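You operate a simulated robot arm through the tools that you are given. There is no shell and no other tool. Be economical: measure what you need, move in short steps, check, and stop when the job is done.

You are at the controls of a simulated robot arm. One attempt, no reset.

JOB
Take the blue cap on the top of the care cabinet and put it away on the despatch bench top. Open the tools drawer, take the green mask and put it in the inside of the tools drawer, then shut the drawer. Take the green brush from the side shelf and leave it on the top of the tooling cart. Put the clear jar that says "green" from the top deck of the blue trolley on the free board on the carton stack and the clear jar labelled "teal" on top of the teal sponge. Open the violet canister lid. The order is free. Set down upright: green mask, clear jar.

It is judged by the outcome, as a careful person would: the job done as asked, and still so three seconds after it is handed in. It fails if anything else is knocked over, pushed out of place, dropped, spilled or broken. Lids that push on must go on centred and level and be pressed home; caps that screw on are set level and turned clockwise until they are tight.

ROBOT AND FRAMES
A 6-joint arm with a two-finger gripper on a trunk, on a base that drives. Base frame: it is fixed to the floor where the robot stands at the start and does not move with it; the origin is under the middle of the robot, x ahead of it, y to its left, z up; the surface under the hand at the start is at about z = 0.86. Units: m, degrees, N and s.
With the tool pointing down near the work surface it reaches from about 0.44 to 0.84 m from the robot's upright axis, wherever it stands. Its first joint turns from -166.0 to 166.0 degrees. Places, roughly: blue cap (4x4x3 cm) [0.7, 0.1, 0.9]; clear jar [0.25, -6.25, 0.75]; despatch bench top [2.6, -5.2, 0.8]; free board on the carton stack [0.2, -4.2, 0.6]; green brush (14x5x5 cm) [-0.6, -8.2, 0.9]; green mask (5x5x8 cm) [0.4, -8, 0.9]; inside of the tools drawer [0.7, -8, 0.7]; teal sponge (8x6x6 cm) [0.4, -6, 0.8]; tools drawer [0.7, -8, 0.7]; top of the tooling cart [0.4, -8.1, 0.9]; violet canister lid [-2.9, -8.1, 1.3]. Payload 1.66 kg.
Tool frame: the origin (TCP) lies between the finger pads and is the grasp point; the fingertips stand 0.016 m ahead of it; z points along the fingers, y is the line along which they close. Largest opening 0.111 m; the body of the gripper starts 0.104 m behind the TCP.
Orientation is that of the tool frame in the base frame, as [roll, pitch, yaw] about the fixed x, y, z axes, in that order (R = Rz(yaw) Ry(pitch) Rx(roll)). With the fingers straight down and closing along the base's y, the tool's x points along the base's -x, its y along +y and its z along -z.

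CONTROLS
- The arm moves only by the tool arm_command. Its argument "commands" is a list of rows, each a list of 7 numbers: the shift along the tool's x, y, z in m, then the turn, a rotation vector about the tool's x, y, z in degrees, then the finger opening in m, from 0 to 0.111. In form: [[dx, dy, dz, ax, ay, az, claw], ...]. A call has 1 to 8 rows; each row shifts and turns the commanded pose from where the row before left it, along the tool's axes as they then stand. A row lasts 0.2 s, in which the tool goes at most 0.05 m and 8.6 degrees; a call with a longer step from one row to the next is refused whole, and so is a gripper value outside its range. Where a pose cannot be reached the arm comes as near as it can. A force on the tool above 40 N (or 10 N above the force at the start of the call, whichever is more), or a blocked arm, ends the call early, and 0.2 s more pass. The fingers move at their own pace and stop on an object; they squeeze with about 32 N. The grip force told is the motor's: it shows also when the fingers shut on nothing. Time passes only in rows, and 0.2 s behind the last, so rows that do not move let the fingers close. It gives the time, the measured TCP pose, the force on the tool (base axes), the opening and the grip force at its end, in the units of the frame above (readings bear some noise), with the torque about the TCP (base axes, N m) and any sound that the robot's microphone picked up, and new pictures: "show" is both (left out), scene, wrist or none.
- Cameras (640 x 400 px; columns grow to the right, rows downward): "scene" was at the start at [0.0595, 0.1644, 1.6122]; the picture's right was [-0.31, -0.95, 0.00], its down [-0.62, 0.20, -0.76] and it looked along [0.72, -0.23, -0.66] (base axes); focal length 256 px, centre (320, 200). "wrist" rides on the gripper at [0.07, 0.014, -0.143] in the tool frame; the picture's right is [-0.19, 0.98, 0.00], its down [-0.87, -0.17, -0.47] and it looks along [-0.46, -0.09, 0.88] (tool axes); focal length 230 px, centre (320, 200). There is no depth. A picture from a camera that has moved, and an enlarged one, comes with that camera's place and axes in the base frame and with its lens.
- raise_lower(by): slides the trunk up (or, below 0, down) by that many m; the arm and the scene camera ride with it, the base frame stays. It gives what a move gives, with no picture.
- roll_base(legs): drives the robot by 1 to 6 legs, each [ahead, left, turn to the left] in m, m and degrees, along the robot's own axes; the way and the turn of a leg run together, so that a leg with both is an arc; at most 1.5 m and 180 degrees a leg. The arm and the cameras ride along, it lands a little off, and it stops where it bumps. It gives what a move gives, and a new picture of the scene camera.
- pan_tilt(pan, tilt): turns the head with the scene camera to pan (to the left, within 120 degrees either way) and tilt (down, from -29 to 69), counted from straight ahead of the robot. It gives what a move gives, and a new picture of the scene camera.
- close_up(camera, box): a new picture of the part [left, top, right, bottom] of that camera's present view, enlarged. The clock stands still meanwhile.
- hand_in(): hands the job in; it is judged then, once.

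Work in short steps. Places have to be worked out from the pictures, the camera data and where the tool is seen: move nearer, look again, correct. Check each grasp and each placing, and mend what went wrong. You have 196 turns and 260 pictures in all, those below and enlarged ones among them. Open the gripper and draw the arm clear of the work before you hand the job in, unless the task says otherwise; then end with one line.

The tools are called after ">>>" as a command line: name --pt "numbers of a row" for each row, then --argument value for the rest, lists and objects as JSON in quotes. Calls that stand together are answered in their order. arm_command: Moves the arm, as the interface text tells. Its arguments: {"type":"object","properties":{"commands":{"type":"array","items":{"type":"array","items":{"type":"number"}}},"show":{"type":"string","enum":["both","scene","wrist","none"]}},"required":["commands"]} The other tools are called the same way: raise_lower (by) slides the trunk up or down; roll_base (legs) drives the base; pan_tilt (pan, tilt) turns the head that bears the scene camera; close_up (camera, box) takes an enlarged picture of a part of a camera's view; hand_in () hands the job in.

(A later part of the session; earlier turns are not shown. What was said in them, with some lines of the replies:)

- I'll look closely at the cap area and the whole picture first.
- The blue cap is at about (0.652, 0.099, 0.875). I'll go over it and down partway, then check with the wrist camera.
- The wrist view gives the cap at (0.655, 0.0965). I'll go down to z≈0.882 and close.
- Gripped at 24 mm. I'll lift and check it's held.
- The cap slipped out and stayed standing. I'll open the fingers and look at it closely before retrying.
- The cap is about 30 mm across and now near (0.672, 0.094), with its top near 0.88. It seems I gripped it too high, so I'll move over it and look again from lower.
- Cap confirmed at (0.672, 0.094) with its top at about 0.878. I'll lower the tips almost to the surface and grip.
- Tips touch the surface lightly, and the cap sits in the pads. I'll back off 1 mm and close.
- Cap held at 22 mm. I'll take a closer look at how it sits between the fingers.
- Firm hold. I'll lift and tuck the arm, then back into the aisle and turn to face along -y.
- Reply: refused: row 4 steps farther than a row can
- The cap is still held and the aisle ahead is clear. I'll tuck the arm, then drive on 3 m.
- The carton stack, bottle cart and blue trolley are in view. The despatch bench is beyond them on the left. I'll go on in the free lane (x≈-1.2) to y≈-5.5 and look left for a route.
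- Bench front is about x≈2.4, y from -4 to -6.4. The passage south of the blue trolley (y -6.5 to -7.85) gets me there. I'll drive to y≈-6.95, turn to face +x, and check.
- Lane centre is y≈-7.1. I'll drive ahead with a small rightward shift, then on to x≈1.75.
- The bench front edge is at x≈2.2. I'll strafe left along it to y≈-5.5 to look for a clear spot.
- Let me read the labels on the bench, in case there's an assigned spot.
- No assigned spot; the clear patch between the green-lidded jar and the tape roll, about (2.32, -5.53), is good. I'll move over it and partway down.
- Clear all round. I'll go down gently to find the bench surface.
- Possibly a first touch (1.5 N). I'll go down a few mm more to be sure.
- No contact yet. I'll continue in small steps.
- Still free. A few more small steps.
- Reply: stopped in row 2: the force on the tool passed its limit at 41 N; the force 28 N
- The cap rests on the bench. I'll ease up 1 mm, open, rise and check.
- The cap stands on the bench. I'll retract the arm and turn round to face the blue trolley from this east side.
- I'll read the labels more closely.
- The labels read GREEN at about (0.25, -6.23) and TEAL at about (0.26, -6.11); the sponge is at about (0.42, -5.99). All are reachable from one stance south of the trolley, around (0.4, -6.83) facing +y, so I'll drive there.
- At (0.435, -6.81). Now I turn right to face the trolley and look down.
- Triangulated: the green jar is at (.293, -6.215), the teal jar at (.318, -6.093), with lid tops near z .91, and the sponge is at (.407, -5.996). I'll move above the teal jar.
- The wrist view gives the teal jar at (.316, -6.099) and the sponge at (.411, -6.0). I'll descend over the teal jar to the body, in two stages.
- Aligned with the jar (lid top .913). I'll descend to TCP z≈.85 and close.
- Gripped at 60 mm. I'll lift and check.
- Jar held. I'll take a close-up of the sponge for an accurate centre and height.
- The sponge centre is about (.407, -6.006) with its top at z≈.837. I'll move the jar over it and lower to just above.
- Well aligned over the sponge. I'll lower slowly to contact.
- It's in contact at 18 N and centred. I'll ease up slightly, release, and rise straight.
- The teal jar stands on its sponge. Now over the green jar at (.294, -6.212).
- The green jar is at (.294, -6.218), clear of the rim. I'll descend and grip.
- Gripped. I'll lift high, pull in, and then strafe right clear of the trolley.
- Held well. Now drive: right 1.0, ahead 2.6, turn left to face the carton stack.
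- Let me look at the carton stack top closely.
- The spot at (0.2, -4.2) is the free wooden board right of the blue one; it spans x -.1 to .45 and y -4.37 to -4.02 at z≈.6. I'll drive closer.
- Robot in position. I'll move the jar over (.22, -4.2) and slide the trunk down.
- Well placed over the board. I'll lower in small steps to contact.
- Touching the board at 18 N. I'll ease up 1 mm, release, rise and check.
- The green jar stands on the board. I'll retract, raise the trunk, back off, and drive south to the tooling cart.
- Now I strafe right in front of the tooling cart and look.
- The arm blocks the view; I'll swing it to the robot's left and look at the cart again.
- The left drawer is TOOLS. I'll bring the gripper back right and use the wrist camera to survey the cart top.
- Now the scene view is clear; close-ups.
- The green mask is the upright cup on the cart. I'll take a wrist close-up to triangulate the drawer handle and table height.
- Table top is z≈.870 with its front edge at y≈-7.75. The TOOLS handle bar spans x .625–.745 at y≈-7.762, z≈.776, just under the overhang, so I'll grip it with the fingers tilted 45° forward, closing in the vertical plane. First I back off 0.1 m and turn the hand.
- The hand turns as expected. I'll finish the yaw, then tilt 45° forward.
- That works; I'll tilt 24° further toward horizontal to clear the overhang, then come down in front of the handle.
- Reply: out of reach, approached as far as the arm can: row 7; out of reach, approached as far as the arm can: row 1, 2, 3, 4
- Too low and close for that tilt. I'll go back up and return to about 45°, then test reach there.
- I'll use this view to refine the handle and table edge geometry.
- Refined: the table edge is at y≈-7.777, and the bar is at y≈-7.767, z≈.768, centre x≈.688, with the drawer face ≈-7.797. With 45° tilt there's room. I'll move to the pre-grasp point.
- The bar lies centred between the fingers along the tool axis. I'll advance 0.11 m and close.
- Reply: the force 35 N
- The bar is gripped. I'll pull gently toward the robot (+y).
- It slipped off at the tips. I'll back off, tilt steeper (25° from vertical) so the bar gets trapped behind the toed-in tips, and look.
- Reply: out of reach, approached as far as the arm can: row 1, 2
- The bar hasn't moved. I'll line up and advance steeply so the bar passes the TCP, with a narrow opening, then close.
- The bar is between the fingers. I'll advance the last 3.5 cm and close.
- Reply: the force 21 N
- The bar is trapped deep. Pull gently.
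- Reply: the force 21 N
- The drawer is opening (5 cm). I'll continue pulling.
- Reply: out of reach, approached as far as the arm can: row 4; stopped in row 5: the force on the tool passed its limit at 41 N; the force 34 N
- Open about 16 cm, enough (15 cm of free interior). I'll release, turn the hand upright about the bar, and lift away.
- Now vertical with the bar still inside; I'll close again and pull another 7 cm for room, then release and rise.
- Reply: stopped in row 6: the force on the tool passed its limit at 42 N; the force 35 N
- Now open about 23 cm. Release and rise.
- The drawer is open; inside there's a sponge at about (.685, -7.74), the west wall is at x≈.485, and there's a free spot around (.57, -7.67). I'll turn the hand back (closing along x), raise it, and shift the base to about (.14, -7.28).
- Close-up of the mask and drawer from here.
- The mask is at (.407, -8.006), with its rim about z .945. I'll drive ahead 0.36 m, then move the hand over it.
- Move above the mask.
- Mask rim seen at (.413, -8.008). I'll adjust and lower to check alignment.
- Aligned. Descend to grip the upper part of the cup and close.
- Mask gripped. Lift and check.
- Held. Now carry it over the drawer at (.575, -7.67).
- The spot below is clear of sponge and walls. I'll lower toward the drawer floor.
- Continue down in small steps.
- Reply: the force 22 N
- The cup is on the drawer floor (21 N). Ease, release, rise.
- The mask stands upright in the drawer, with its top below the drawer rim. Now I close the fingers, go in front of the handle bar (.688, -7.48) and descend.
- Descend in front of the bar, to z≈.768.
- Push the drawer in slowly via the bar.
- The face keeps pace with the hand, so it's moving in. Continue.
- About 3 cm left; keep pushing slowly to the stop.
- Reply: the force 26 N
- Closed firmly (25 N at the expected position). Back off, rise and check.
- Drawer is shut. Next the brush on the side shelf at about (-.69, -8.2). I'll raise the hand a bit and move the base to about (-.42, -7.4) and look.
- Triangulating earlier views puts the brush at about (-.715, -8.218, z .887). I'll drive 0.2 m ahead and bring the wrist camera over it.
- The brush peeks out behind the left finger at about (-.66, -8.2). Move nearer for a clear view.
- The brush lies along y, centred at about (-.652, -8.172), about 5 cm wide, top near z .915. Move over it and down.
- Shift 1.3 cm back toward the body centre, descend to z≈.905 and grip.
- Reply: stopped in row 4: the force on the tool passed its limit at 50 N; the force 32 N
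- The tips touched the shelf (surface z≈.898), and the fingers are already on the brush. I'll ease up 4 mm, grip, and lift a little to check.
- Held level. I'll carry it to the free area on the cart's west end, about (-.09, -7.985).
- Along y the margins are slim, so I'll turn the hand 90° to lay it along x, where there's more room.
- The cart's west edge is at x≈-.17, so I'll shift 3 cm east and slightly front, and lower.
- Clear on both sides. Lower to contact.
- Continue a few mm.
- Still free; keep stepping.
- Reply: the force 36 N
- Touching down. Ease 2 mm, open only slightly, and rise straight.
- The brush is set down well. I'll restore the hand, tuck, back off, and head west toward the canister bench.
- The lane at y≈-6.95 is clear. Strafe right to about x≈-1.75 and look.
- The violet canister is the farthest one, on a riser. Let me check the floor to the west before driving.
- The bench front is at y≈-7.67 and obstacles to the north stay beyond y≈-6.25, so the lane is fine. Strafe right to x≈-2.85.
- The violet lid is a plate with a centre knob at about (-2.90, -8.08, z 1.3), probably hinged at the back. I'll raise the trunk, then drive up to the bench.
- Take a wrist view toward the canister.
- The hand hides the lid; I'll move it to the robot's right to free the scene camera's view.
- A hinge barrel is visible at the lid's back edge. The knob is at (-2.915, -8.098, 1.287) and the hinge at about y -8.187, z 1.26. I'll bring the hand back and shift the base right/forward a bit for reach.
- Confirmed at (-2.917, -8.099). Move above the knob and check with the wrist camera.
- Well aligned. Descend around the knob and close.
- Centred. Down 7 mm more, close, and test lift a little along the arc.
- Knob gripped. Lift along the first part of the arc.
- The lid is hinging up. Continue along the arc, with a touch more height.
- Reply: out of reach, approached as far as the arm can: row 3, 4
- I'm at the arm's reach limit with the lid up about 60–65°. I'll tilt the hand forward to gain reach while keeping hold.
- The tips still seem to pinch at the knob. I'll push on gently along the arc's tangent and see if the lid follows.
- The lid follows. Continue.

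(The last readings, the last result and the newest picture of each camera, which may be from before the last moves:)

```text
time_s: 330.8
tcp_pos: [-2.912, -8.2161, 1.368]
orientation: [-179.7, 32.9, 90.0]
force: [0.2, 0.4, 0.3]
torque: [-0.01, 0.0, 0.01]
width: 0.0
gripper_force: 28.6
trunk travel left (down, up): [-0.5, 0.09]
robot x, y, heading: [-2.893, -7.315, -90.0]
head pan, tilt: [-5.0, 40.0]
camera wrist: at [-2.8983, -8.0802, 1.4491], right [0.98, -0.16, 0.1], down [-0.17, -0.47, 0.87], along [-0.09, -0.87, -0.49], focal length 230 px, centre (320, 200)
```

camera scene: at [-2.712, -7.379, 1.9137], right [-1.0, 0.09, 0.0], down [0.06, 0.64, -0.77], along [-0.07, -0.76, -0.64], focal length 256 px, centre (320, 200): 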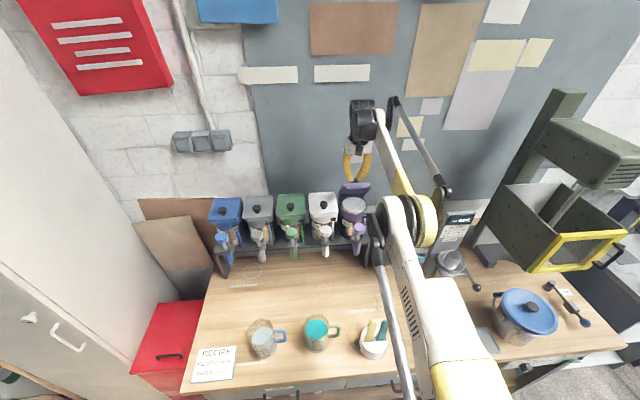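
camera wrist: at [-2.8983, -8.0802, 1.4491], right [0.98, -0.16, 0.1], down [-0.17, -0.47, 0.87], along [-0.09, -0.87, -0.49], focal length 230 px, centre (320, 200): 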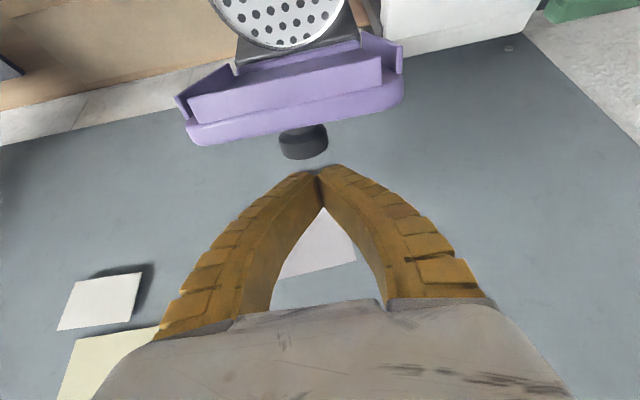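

The fingers slipped off; let me see whether the lid stays.

>>> arm_command --pt "0 0 0 0 0 0 0.0" --pt "0 0 0 0 0 0 0.0" --pt "0 0 0 0 0 0 0.0" --pt "0 0 0 0 0 0 0.0"

>>> close_up --camera "scene" --box '[290, 130, 418, 250]'

```text
time_s: 331.8
tcp_pos: [-2.9118, -8.216, 1.3683]
orientation: [-179.7, 32.9, 90.0]
force: [-0.6, 0.7, 0.0]
torque: [0.01, -0.02, 0.02]
width: 0.0
gripper_force: 28.6
trunk travel left (down, up): [-0.5, 0.09]
robot x, y, heading: [-2.8951, -7.3182, -90.2]
head pan, tilt: [-5.0, 40.0]
camera scene: at [-2.7111, -7.3801, 1.9136], right [-1.0, 0.09, 0.0], down [0.06, 0.64, -0.77], along [-0.07, -0.76, -0.64], focal length 256 px, centre (320, 200)
camera wrist: at [-2.8981, -8.0797, 1.4494], right [0.98, -0.16, 0.1], down [-0.17, -0.47, 0.87], along [-0.09, -0.87, -0.49], focal length 230 px, centre (320, 200)
```

scene: 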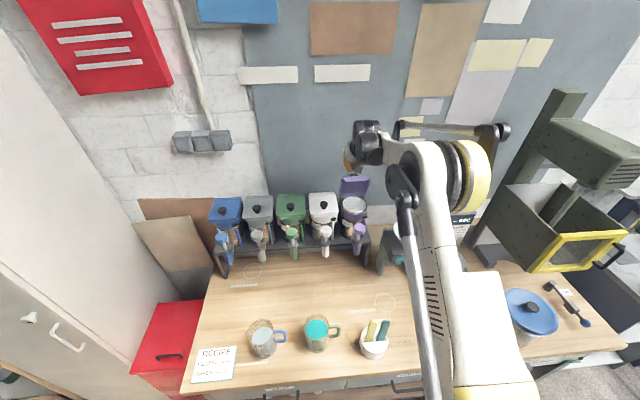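
wrist: 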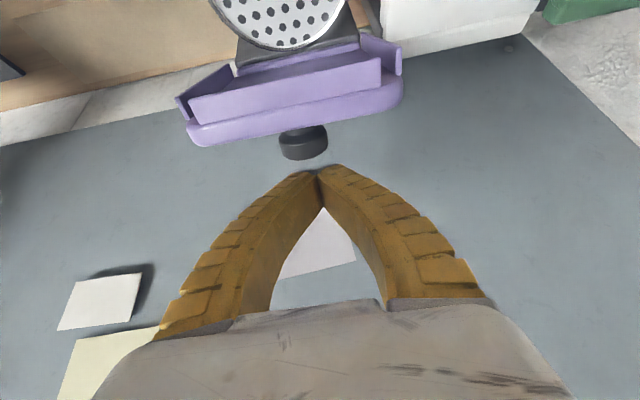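

```text
3.33 times, centred on (354, 190) of scene
camera zoom: at [-2.7111, -7.3801, 1.9136], right [-1.0, 0.09, 0.0], down [0.06, 0.64, -0.77], along [-0.07, -0.76, -0.64], focal length 853 px, centre (207, 233)
```

zoom: 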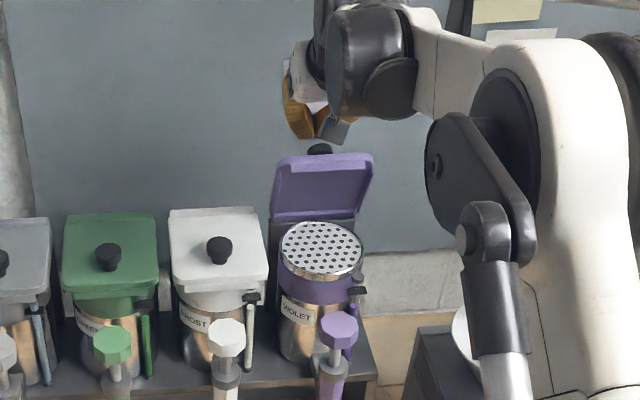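

The lid stays open at about 75°. To make it surely open, I'll bring the closed fingers round to its front side and nudge it further back gently.

>>> arm_command --pt "-0.019 0 -0.0294 0 0 0 0.0" --pt "-0.019 0 -0.0294 0 0 0 0.0" --pt "0.0349 0 -0.0226 0 0 0 0.0" --pt "0.0349 0 -0.0226 0 0 0 0.0" --pt "0.0349 0 -0.0226 0 0 0 0.0" --pt "0.0349 0 -0.0226 0 0 0 0.0" --pt "0.0231 0 0.0357 0 0 0 0.0" --pt "0.0231 0 0.0357 0 0 0 0.0" --show "wrist"

>>> close_up --camera "scene" --box '[290, 130, 418, 250]'

```text
time_s: 333.6
tcp_pos: [-2.9125, -8.0484, 1.3519]
orientation: [-179.8, 32.8, 90.0]
force: [0.3, -0.1, 0.0]
torque: [-0.01, -0.04, 0.01]
width: 0.0001
gripper_force: 28.6
trunk travel left (down, up): [-0.5, 0.09]
robot x, y, heading: [-2.8947, -7.3189, -89.9]
head pan, tilt: [-5.0, 40.0]
camera wrist: at [-2.8985, -7.9132, 1.4339], right [0.98, -0.16, 0.1], down [-0.17, -0.47, 0.87], along [-0.09, -0.87, -0.49], focal length 230 px, centre (320, 200)
```

wrist: 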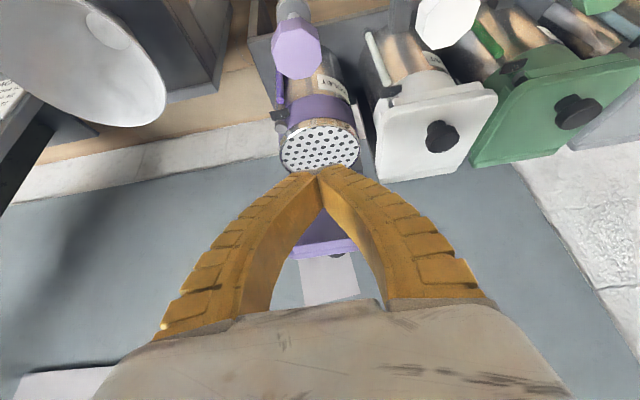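

```text
3.33 times, centred on (354, 190) of scene
camera zoom: at [-2.7111, -7.3799, 1.9136], right [-1.0, 0.09, 0.0], down [0.06, 0.64, -0.77], along [-0.07, -0.76, -0.64], focal length 853 px, centre (207, 233)
```

zoom: 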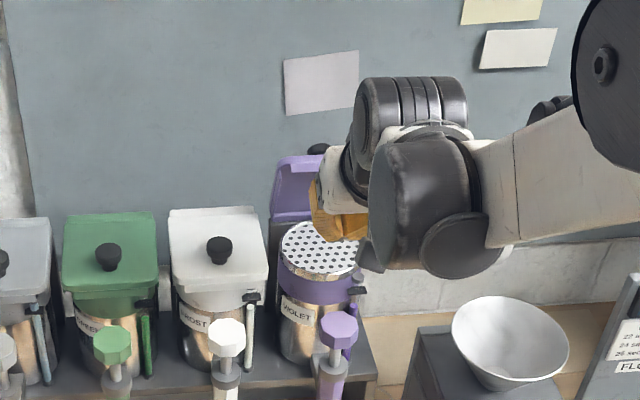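

In front of the lid now. Approach and nudge it back in small steps.

>>> arm_command --pt "-0.0168 0 0.0109 0 0 0 0.0" --pt "-0.0168 0 0.0109 0 0 0 0.0" --pt "-0.0168 0 0.0109 0 0 0 0.0" --pt "-0.0168 0 0.0109 0 0 0 0.0" --pt "-0.0084 0 0.0055 0 0 0 0.0" --pt "-0.0084 0 0.0055 0 0 0 0.0" --show "wrist"

```text
time_s: 334.9
tcp_pos: [-2.9136, -8.1373, 1.3505]
orientation: [-179.9, 32.0, 90.0]
force: [0.7, 24.5, -3.5]
torque: [0.02, -0.02, 0.08]
width: 0.0059
gripper_force: 29.0
trunk travel left (down, up): [-0.5, 0.09]
robot x, y, heading: [-2.8961, -7.3154, -90.1]
head pan, tilt: [-5.0, 40.0]
stopped in row 6: the force on the tool passed its limit at 49 N (the readings are from after the stop); the commanded pose is now the measured one
camera wrist: at [-2.8996, -8.0028, 1.4343], right [0.98, -0.16, 0.1], down [-0.17, -0.48, 0.86], along [-0.09, -0.86, -0.5], focal length 230 px, centre (320, 200)
```

wrist: 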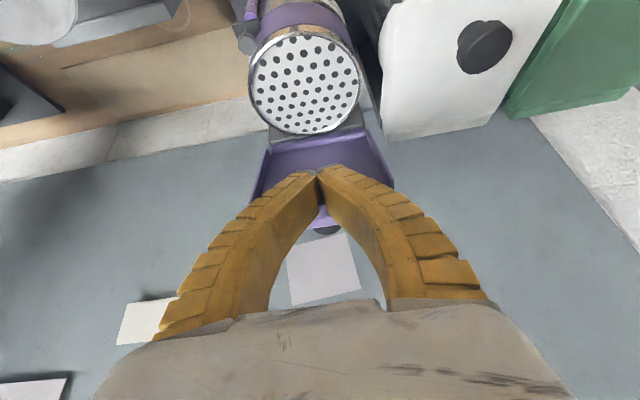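

It's at its stop (firm resistance) – fully open. Back away, and check that it stays open.

>>> arm_command --pt "0.0168 0 -0.0109 0 0 0 0.0" --pt "0.03 0 -0.02 0 0 0 0.0" --pt "0.03 0 -0.03 0 0 0 0.0" --pt "0 0 -0.045 0 0 0 0.03" --pt "0 0 -0.045 0 0 0 0.06" --pt "0 0 -0.045 0 8 0 0.06" --pt "0 0 -0.03 0 8 0 0.06" --pt "0 0 0 0 8 0 0.06"

>>> close_up --camera "scene" --box '[290, 130, 418, 250]'

```text
time_s: 336.7
tcp_pos: [-2.912, -7.9628, 1.5021]
orientation: [-179.9, 8.1, 90.0]
force: [0.3, -0.5, -0.3]
torque: [0.06, -0.03, 0.03]
width: 0.0618
gripper_force: 1.3
trunk travel left (down, up): [-0.5, 0.09]
robot x, y, heading: [-2.8946, -7.314, -90.1]
head pan, tilt: [-5.0, 40.0]
camera scene: at [-2.711, -7.383, 1.9134], right [-1.0, 0.09, 0.0], down [0.06, 0.64, -0.76], along [-0.07, -0.76, -0.64], focal length 256 px, centre (320, 200)
camera wrist: at [-2.8986, -7.8745, 1.6326], right [0.98, -0.19, 0.02], down [-0.17, -0.79, 0.59], along [-0.09, -0.58, -0.81], focal length 230 px, centre (320, 200)
```

scene: 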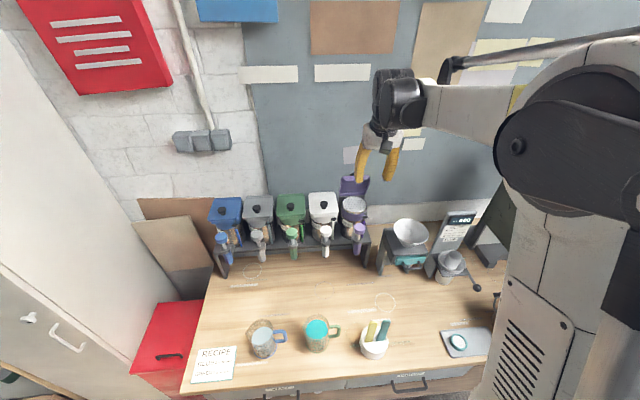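
wrist: 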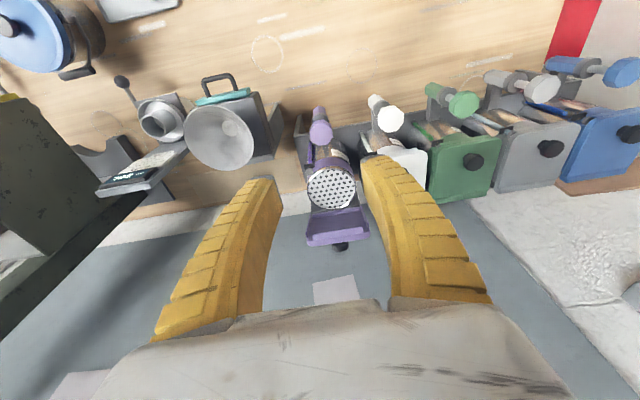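

```text
3.33 times, centred on (354, 190) of scene
camera zoom: at [-2.711, -7.383, 1.9134], right [-1.0, 0.09, 0.0], down [0.06, 0.64, -0.76], along [-0.07, -0.76, -0.64], focal length 853 px, centre (207, 233)
```

zoom: 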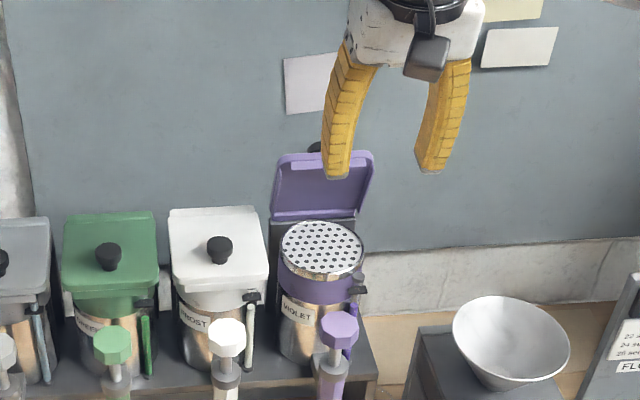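

The lid stays open. I'll back the robot away from the bench and take a final check before handing in.

>>> arm_command --pt "0.045 0 -0.01 0 0 0 0.06" --pt "0.045 0 -0.01 0 0 0 0.06" --pt "0.045 0 0 0 0 0 0.06" --pt "0.045 0 0 0 0 0 0.06" --show "none"

>>> roll_base --legs '[[-0.25, 0, 0]]'

>>> close_up --camera "scene" --box '[230, 140, 430, 265]'

```text
time_s: 337.7
tcp_pos: [-2.9126, -7.7759, 1.4952]
orientation: [-179.9, 8.4, 89.9]
force: [-0.2, 0.0, 1.6]
torque: [-0.04, -0.01, 0.04]
width: 0.0618
gripper_force: 1.3
trunk travel left (down, up): [-0.5, 0.09]
robot x, y, heading: [-2.893, -7.3133, -90.0]
head pan, tilt: [-5.0, 40.0]
```

```text
time_s: 339.6
tcp_pos: [-2.9131, -7.5241, 1.4947]
orientation: [-180.0, 8.3, 89.8]
force: [-0.6, -0.3, 0.1]
torque: [-0.01, -0.02, 0.01]
width: 0.0619
gripper_force: 1.3
trunk travel left (down, up): [-0.5, 0.09]
robot x, y, heading: [-2.8887, -7.0663, -90.2]
head pan, tilt: [-5.0, 40.0]
camera scene: at [-2.7104, -7.1256, 1.9136], right [-1.0, 0.09, 0.0], down [0.06, 0.64, -0.77], along [-0.07, -0.76, -0.64], focal length 256 px, centre (320, 200)
```

scene: 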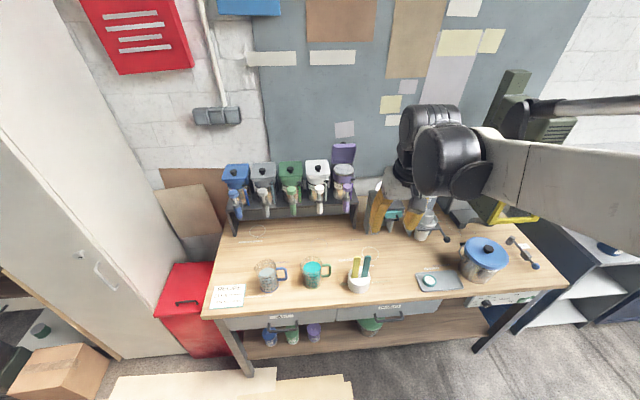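

```text
3.20 times, centred on (330, 202) of scene
camera zoom: at [-2.7104, -7.1256, 1.9136], right [-1.0, 0.09, 0.0], down [0.06, 0.64, -0.77], along [-0.07, -0.76, -0.64], focal length 818 px, centre (288, 192)
```

zoom: 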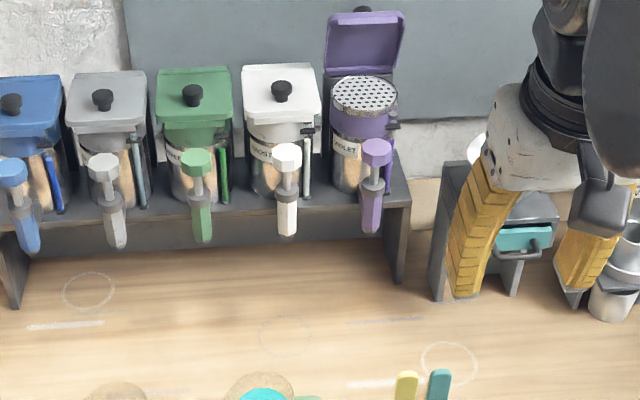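

The violet lid is open and staying up, the gripper is open and clear, and every item was seen in its place when I set it down. Handing in.

>>> hand_in

```text
The job is handed in.
```

The whole job is done and handed in, with no drops or knocks seen. The blue cap is on the despatch bench, the green mask went into the tools drawer upright and the drawer is shut, and the brush is on the tooling cart. The green jar is on the free board, the teal jar is on its sponge, and the violet canister lid is open. I couldn't see into the drawer after closing it, so the mask still being upright in there is not confirmed.
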